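You operate a simulated robot arm through the tools that you are given. There is no shell and no other tool. Be economical: measure what you need, move in short steps, check, and stop when the job is done.

Carry out the task below with a simulated robot arm. There is one attempt and no reset: what you move stays moved.

JOB
Take the grey cloth button and leave it in the worn parts tray.
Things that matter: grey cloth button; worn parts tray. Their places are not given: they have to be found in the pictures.

The check looks at the end state, three seconds after you hand in, the way a careful person would. Anything else that was tipped, shoved, dropped, spilled or broken makes it a failure.

ROBOT AND FRAMES
A 7-joint arm with a two-finger parallel gripper, fixed in place. Base frame: the origin is at the foot of the arm, x ahead of it, y to its left, z up; the work surface is at about z = 0. Readings come in m, degrees, newtons and seconds.
With the tool pointing down near the work surface it reaches from about 0.24 to 0.62 m from the base axis. Its first joint turns from -66.0 to 66.0 degrees. Payload 2.6 kg.
The TCP is the grasp point between the finger pads, 0.03 m short of the fingertips. In the tool frame z runs along the fingers and y along their closing line. Largest opening 0.094 m; finger width 0.028, thickness 0.01; the body of the gripper, 0.05 by 0.096 m, starts 0.055 m behind the TCP.
Orientation is that of the tool frame in the base frame, as a unit quaternion [w, x, y, z]. With the fingers straight down and closing along the base's y, the tool's x points along the base's -x, its y along +y and its z along -z.

CONTROLS
- The arm moves only by the tool play_rows. Its argument "series" is one flat list of numbers, 5 for each row, row after row: the gripper command, from -1 (shut) to 1 (fully open), values between in proportion, then the shift along the tool's x, y, z in cm, then the turn about the tool's z in degrees. In form: [jaw, dx, dy, dz, spin, jaw, dx, dy, dz, spin, ...]. A call has 1 to 12 rows; each row is the pose to reach, as a shift and turn from the pose commanded when the call began, along the tool's axes at that moment. A row lasts 0.2 s, in which the tool goes at most 0.05 m and 8.6 degrees; a call with a longer step from one row to the next is refused whole, and so is a gripper value outside its range. Where a pose cannot be reached the arm comes as near as it can. A force on the tool above 40 N (or 10 N above the force at the start of the call, whichever is more), or a blocked arm, ends the call early, and 0.2 s more pass. Each finger travels about 0.072 m/s and halts on what it meets, pressing with about 45 N; the grip force reading is that of the motor and also rises with nothing between the fingers. The clock runs only during rows and for 0.2 s after the last one: add rows that repeat a pose to give the fingers time. The reply holds the time, the measured pose of the TCP, the force on the tool along the base axes, the opening and the grip force, in the units named above and with some noise.
- Cameras (640 x 400 px; columns grow to the right, rows downward): "scene" is fixed at [0.0304, 0.4281, 0.5643]; the picture's right is [-0.83, -0.56, 0.00], its down [-0.31, 0.46, -0.83] and it looks along [0.46, -0.69, -0.56] (base axes); focal length 338 px, centre (320, 200). "wrist" rides on the gripper at [-0.037, 0, -0.058] in the tool frame; the picture's right is [0.00, -1.00, 0.00], its down [0.97, 0.00, -0.24] and it looks along [0.24, 0.00, 0.97] (tool axes); focal length 218 px, centre (320, 200).
- camera(camera): a new picture of that camera. It takes no simulated time.
- locate(camera, pixels): for up to 12 pixels [column, row] of the newest picture of that camera ("zoom" is the newest enlarged one), the place [x, y, z] in the base frame of the surface seen there, good to about 0.003 m. It takes no simulated time.
- inspect(camera, box): a new picture of the part [left, top, right, bottom] of that camera's present view, enlarged. It takes no simulated time.
- sign_off(): hands the job in; it is judged then, once.

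Keep the steps short. Do not move on a guess: measure, check each grasp and each placing, and mend mistakes. In all there are 60 turns and 22 pictures (those below and enlarged ones count). Leave the gripper open and the arm clear of the work at the hand-in unless told otherwise, and finish with a single line.

The tools are called after "Request:" by a JSON object that holds its "fn" and its "kwargs". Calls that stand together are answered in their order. play_rows: Moves the arm, as the interface text tells. Its arguments: {"type":"object","properties":{"series":{"type":"array","items":{"type":"number"}}},"required":["series"]} The other tools are called the same way: camera (camera) takes a picture; locate (camera, pixels) gives the place of the surface under pixels of a picture; inspect (camera, box) takes an enlarged picture of a part of a camera's view; sign_off () hands the job in.

At the start:

```text
time: 0.0
ee_pos: [0.289, -0.1788, 0.2438]
orientation: [-0.001, 0.0, 1.0, 0.0]
ft_force: [0.1, -0.3, -0.7]
grip_width: 0.0937
grip_force: 0.1
```

scene: 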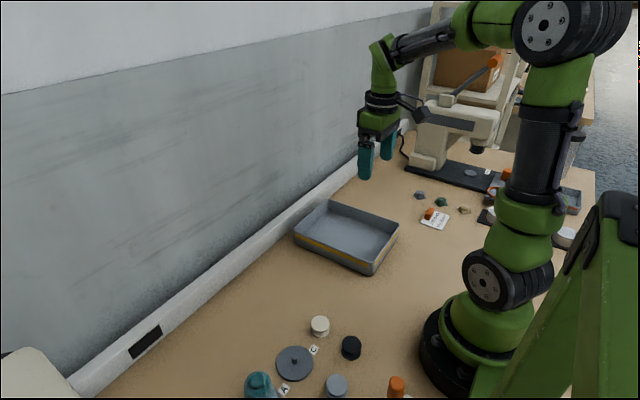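
wrist: 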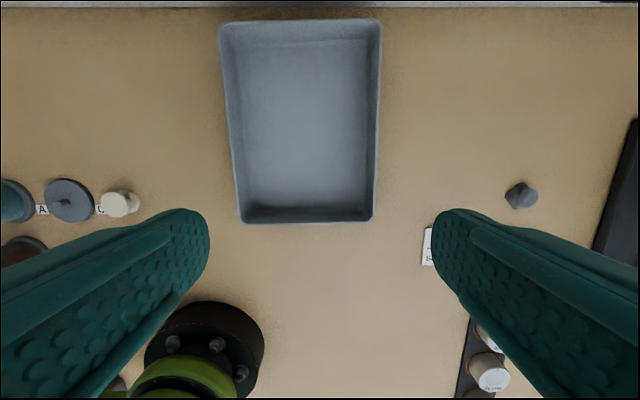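

I see a large tray mid-table and several small items on both sides. I'll enlarge the two item groups to identify the button and the trays.

Request:
{"fn": "inspect", "kwargs": {"camera": "scene", "box": [220, 290, 440, 400]}}

Request:
{"fn": "inspect", "kwargs": {"camera": "scene", "box": [380, 140, 600, 260]}}

```text
2.91 times, centred on (330, 345) of scene
```

zoom: 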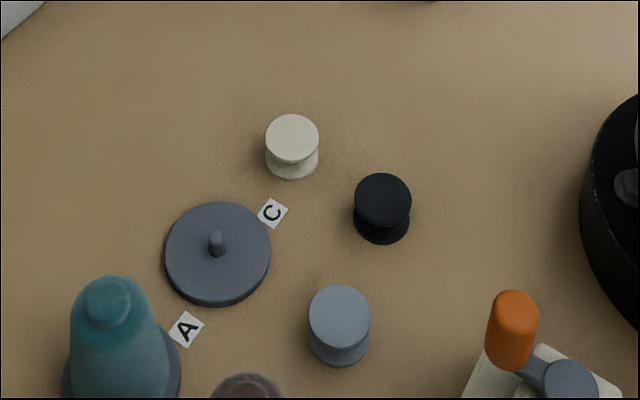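

```text
2.91 times, centred on (490, 200) of scene
```

zoom: 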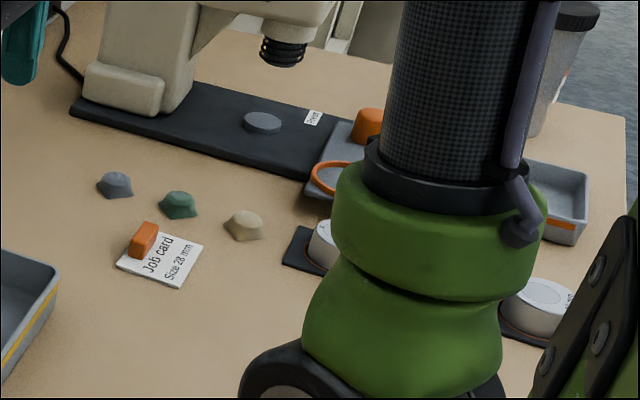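

Three domed pieces (grey, green, cream) lie by a job card, and a second tray with an orange stripe sits far right. I'll locate these, so I can look from above with the wrist camera.

Request:
{"fn": "locate", "kwargs": {"camera": "zoom", "pixels": [[115, 182], [178, 202], [245, 222], [160, 258], [262, 122], [555, 190], [565, 228], [540, 300], [325, 240], [330, 180], [285, 50], [20, 300]]}}

Request:
{"fn": "inspect", "kwargs": {"camera": "wrist", "box": [400, 100, 640, 400]}}

```text
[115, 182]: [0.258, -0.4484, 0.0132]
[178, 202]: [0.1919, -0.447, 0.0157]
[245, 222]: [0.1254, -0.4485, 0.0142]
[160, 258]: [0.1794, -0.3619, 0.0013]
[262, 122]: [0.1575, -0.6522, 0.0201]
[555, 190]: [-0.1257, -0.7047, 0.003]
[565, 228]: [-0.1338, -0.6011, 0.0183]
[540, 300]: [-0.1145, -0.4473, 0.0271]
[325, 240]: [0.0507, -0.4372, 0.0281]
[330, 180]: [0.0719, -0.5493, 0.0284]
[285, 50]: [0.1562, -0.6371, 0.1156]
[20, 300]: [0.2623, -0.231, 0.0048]
```

```text
1.33 times, centred on (520, 250) of wrist
```

zoom: 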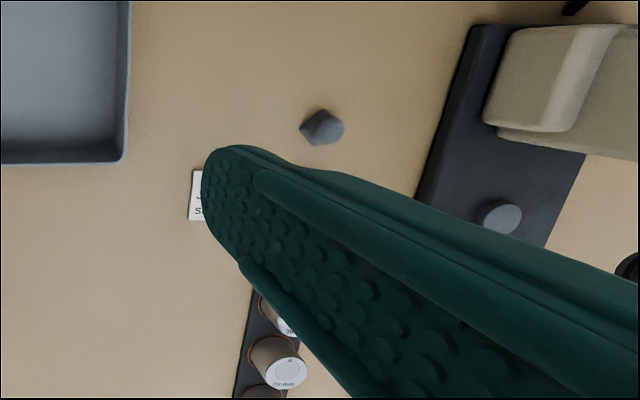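

The grey domed piece is at (0.258, -0.448), within reach; the far right tray is outside the joint range. I'll move the camera sideways toward the grey piece at the same height to look at it closely.

Request:
{"fn": "play_rows", "kwargs": {"series": [1, 0, -4, 0, 0, 1, 0, -8, 0, 0, 1, 0, -12, 0, 0, 1, 0, -16, 0, 0, 1, 0, -18, 0, 0, 1, 0, -18, 0, 0]}}

Request:
{"fn": "camera", "kwargs": {"camera": "wrist"}}

Request:
{"fn": "camera", "kwargs": {"camera": "scene"}}

```text
time: 1.4
ee_pos: [0.2875, -0.3572, 0.242]
orientation: [0.001, 0.0, 1.0, 0.001]
ft_force: [0.1, -0.3, -0.6]
grip_width: 0.0939
grip_force: 0.0
```

```text
16 pictures are left
```

wrist: 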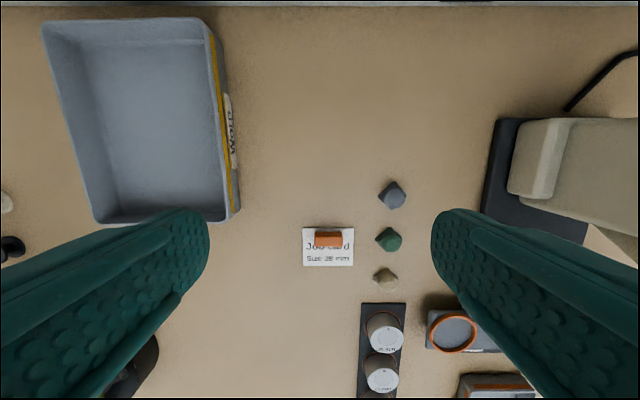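

```text
15 pictures are left
```

scene: 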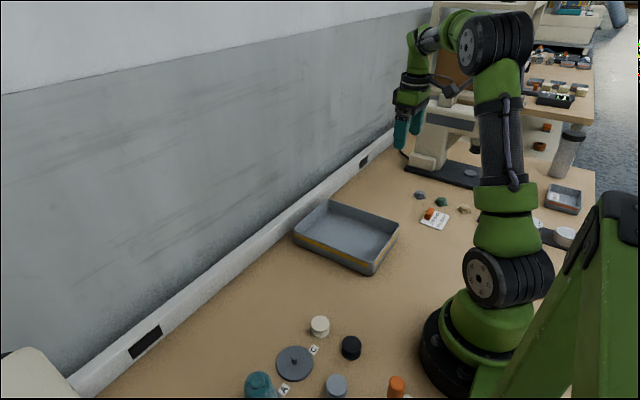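

The big tray carries a label on its right side starting "Wor…". I'll enlarge that label and the small domed pieces.

Request:
{"fn": "inspect", "kwargs": {"camera": "wrist", "box": [190, 80, 270, 180]}}

Request:
{"fn": "inspect", "kwargs": {"camera": "wrist", "box": [290, 170, 450, 300]}}

```text
4.00 times, centred on (230, 130) of wrist
```

zoom: 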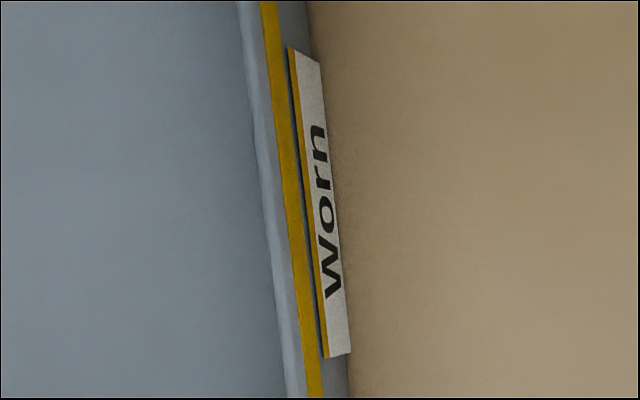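

```text
3.08 times, centred on (370, 235) of wrist
```

zoom: 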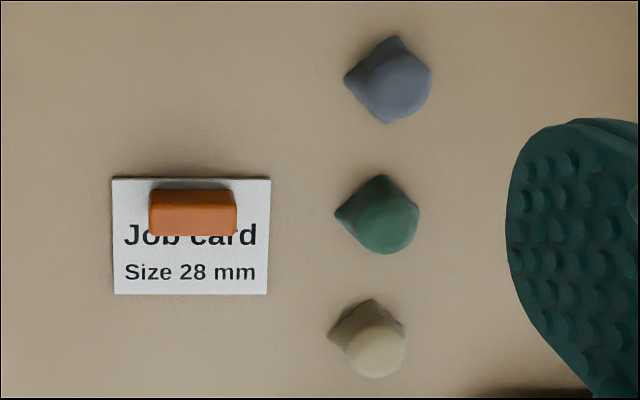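

Tray confirmed ("Worn"). The grey cloth button is at zoom (388,78). I'll measure its extent, neighbours, the press base edge, and the tray rim and floor.

Request:
{"fn": "locate", "kwargs": {"camera": "zoom", "pixels": [[390, 82], [348, 80], [398, 40], [388, 120], [430, 85], [385, 180], [405, 75]]}}

Request:
{"fn": "locate", "kwargs": {"camera": "wrist", "pixels": [[483, 208], [497, 125], [140, 110], [45, 22], [205, 20], [238, 212], [95, 222], [150, 190], [160, 60], [90, 100]]}}

```text
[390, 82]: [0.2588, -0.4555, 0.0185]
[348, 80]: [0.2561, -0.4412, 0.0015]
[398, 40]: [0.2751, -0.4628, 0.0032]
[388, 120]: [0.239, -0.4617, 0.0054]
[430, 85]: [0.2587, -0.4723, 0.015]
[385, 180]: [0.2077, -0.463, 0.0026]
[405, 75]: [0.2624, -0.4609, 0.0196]
```

```text
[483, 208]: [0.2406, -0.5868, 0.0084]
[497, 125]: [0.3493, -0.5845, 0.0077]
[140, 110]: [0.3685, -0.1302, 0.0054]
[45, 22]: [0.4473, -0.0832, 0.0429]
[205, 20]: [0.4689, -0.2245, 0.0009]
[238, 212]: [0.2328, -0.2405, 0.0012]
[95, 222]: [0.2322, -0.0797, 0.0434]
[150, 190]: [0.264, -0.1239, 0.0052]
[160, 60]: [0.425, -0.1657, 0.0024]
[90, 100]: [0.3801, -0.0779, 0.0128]
```

The button looks like a square base set diamondwise with a domed top, about centred at (0.257, -0.46). I'll go above it at z≈0.13 and look straight down.

Request:
{"fn": "play_rows", "kwargs": {"series": [1, 1, -3, 3, 0, 1, 2, -6, 6, 0, 1, 3, -9, 9, 0, 1, 3, -10.3, 11, 0, 1, 3, -10.3, 11, 0]}}

Request:
{"fn": "inspect", "kwargs": {"camera": "wrist", "box": [200, 140, 440, 290]}}

```text
time: 2.6
ee_pos: [0.261, -0.461, 0.1332]
orientation: [-0.001, 0.001, 1.0, 0.0]
ft_force: [-0.3, -1.0, -0.3]
grip_width: 0.0941
grip_force: 0.0
```

```text
2.67 times, centred on (320, 215) of wrist
```

zoom: 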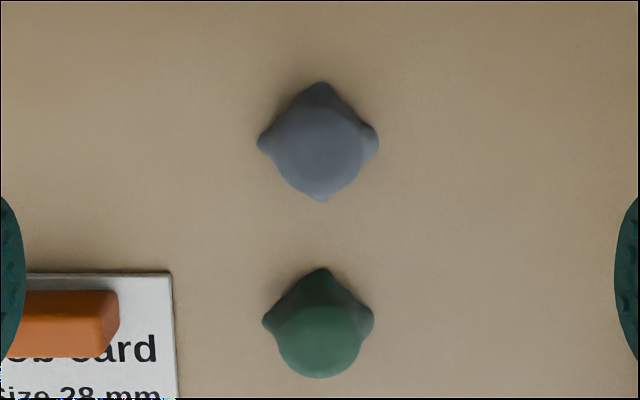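

Request:
{"fn": "locate", "kwargs": {"camera": "zoom", "pixels": [[320, 145], [260, 143], [376, 143], [320, 84], [321, 198], [289, 115], [352, 115], [290, 180], [352, 178], [320, 272], [172, 290]]}}

```text
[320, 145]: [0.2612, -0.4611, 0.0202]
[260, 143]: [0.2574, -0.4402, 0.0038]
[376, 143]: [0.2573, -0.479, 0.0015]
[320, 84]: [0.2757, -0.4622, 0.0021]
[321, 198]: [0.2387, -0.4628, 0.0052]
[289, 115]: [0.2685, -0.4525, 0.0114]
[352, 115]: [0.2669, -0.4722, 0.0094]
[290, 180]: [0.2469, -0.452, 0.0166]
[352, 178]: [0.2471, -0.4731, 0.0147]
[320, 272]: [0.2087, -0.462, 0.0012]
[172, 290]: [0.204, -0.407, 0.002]
```

Measured centre (0.257, -0.461), corners along x and y, height 0.02. I'll turn the tool 45° to grip the flats (fingers toward +x+y and −x−y, away from the green button and card), partly close to about 0.06 m, at the same height.

Request:
{"fn": "play_rows", "kwargs": {"series": [0.4, 0.4, 0, 0, 8, 0.4, 0.4, 0, 0, 16, 0.4, 0.4, 0, 0, 24, 0.4, 0.4, 0, 0, 32, 0.4, 0.4, 0, 0, 40, 0.4, 0.4, 0, 0, 45, 0.4, 0.4, 0, 0, 45]}}

Request:
{"fn": "camera", "kwargs": {"camera": "wrist"}}

```text
time: 4.2
ee_pos: [0.2556, -0.4614, 0.1323]
orientation: [0.0, 0.383, 0.924, 0.0]
ft_force: [-0.7, -0.2, 0.2]
grip_width: 0.0659
grip_force: 0.0
```

```text
11 pictures are left
```

wrist: 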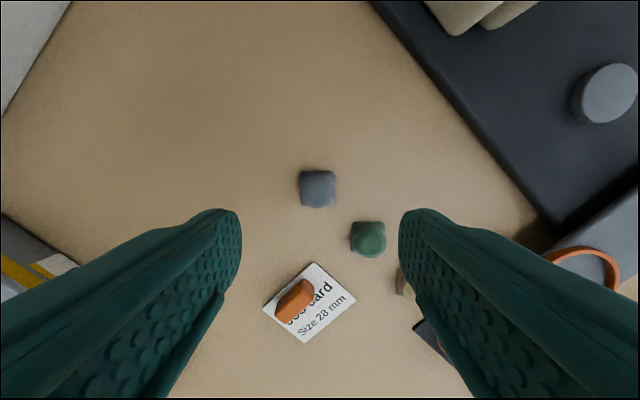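

The button's flats now line up with the fingers, with green and card clear of them. I'll descend to TCP z≈0.05 first and check.

Request:
{"fn": "play_rows", "kwargs": {"series": [0.4, 0, 0, 3, 0, 0.4, 0, 0, 6, 0, 0.4, 0, 0, 8.2, 0, 0.4, 0, 0, 8.2, 0]}}

Request:
{"fn": "camera", "kwargs": {"camera": "wrist"}}

```text
time: 5.2
ee_pos: [0.2557, -0.4605, 0.05]
orientation: [0.0, 0.384, 0.923, 0.0]
ft_force: [-0.7, 0.5, 0.7]
grip_width: 0.0658
grip_force: 0.0
```

```text
10 pictures are left
```

wrist: 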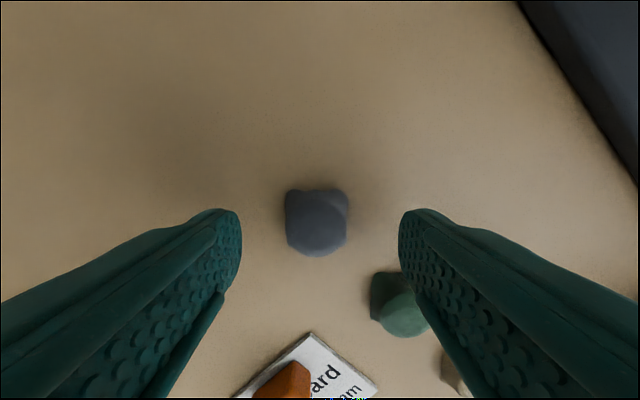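

The button is centred between the fingers; green sits ~18 mm clear of the right finger in the tool's x direction. I'll descend 1.7 cm (tips ≈3 mm above the table) and close.

Request:
{"fn": "play_rows", "kwargs": {"series": [0.4, 0, 0, 1, 0, 0.4, 0, 0, 1.7, 0, 0.4, 0, 0, 1.7, 0, -1, 0, 0, 1.7, 0, -1, 0, 0, 1.7, 0, -1, 0, 0, 1.7, 0, -1, 0, 0, 1.7, 0]}}

```text
time: 6.8
ee_pos: [0.2551, -0.4611, 0.034]
orientation: [0.0, 0.383, 0.924, 0.0]
ft_force: [0.0, -0.1, 0.0]
grip_width: 0.0253
grip_force: 44.9
```

The fingers halted at 0.025 m with 45 N, so something is held. I'll lift 10 cm and check.

Request:
{"fn": "play_rows", "kwargs": {"series": [-1, 0, 0, -1, 0, -1, 0, 0, -3, 0, -1, 0, 0, -6, 0, -1, 0, 0, -9, 0, -1, 0, 0, -11, 0, -1, 0, 0, -11, 0]}}

Request:
{"fn": "camera", "kwargs": {"camera": "wrist"}}

```text
time: 8.2
ee_pos: [0.2523, -0.4627, 0.1439]
orientation: [0.001, 0.383, 0.924, 0.0]
ft_force: [-0.2, -0.6, 0.4]
grip_width: 0.0251
grip_force: 44.8
```

```text
9 pictures are left
```

wrist: 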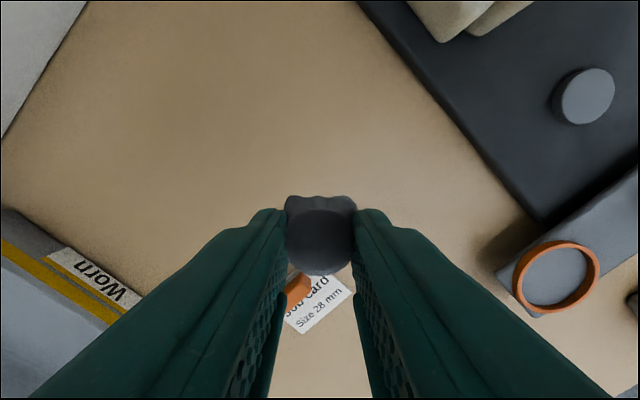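

The button is held between the tips. I'll carry it at this height to above the tray centre, about (0.34, -0.155): tool shift x +15.5, y +28.

Request:
{"fn": "play_rows", "kwargs": {"series": [-1, 1, 2, 0, 0, -1, 3, 5.4, 0, 0, -1, 5, 9, 0, 0, -1, 7, 12.6, 0, 0, -1, 9, 16.2, 0, 0, -1, 11, 19.8, 0, 0, -1, 13, 23.4, 0, 0, -1, 14.5, 26.2, 0, 0, -1, 15.5, 28, 0, 0, -1, 15.5, 28, 0, 0]}}

Request:
{"fn": "camera", "kwargs": {"camera": "wrist"}}

```text
time: 10.4
ee_pos: [0.3435, -0.1548, 0.1416]
orientation: [0.001, 0.383, 0.924, 0.0]
ft_force: [0.9, -0.4, -0.2]
grip_width: 0.0251
grip_force: 45.3
```

```text
8 pictures are left
```

wrist: 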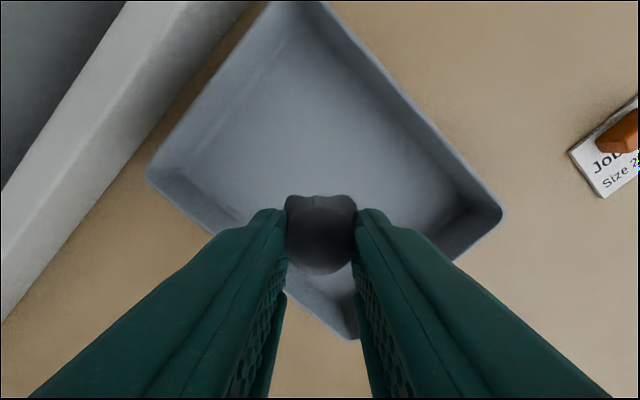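

I'm over the tray's middle with the walls clear. I'll lower to TCP z≈0.042 (button just above the tray floor).

Request:
{"fn": "play_rows", "kwargs": {"series": [-1, 0, 0, 3, 0, -1, 0, 0, 6, 0, -1, 0, 0, 8, 0, -1, 0, 0, 9.2, 0, -1, 0, 0, 9.9, 0, -1, 0, 0, 9.9, 0]}}

```text
time: 11.8
ee_pos: [0.3411, -0.1553, 0.0448]
orientation: [0.0, 0.381, 0.924, -0.001]
ft_force: [0.6, 1.0, -0.4]
grip_width: 0.0252
grip_force: 45.2
```

No contact yet at z 0.045. I'll lower 4 mm more, then open partway and wait.

Request:
{"fn": "play_rows", "kwargs": {"series": [-1, 0, 0, 0.2, 0, -1, 0, 0, 0.4, 0, -1, 0, 0, 0.4, 0, 0.0, 0, 0, 0.4, 0, 0.2, 0, 0, 0.4, 0, 0.3, 0, 0, 0.4, 0, 0.3, 0, 0, 0.4, 0]}}

```text
time: 13.4
ee_pos: [0.3418, -0.1532, 0.0399]
orientation: [0.0, 0.383, 0.924, 0.0]
ft_force: [-0.2, -0.3, -0.5]
grip_width: 0.0611
grip_force: 0.2
```

The fingers are open to 0.061 m with no force. I'll raise straight up 14 cm and look.

Request:
{"fn": "play_rows", "kwargs": {"series": [0.3, 0, 0, -1, 0, 0.3, 0, 0, -4, 0, 0.3, 0, 0, -8, 0, 0.3, 0, 0, -12, 0, 0.3, 0, 0, -16, 0, 1, 0, 0, -16, 0, 1, 0, 0, -16, 0, 1, 0, 0, -16, 0]}}

Request:
{"fn": "camera", "kwargs": {"camera": "wrist"}}

Request:
{"fn": "camera", "kwargs": {"camera": "scene"}}

```text
time: 15.2
ee_pos: [0.3447, -0.1548, 0.1982]
orientation: [0.001, 0.383, 0.924, 0.0]
ft_force: [-0.1, 1.2, -0.5]
grip_width: 0.094
grip_force: 0.0
```

```text
7 pictures are left
```

wrist: 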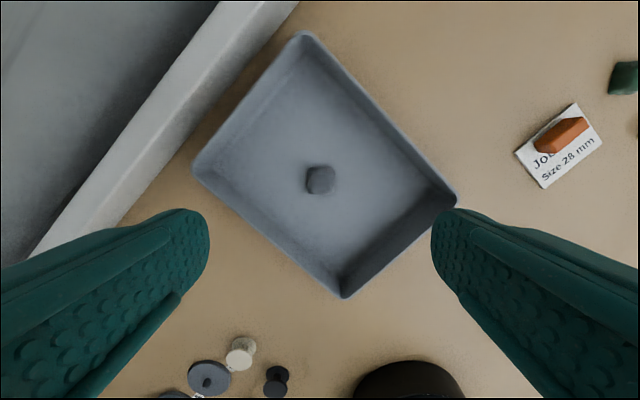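

```text
6 pictures are left
```

scene: 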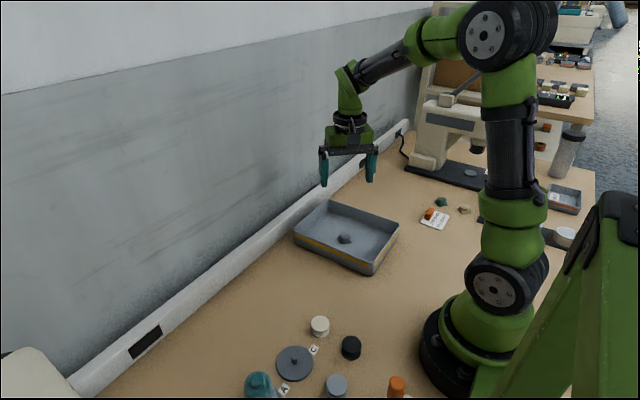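

The grey button lies on the floor of the "Worn" tray (wrist pixel 320,180). Nothing else has moved, the gripper is open and the arm is raised clear, so I'm handing in.

Request:
{"fn": "sign_off", "kwargs": {}}

```text
The job is handed in.
```

The grey cloth button is in the worn parts tray, nothing else was disturbed, and the job is handed in.
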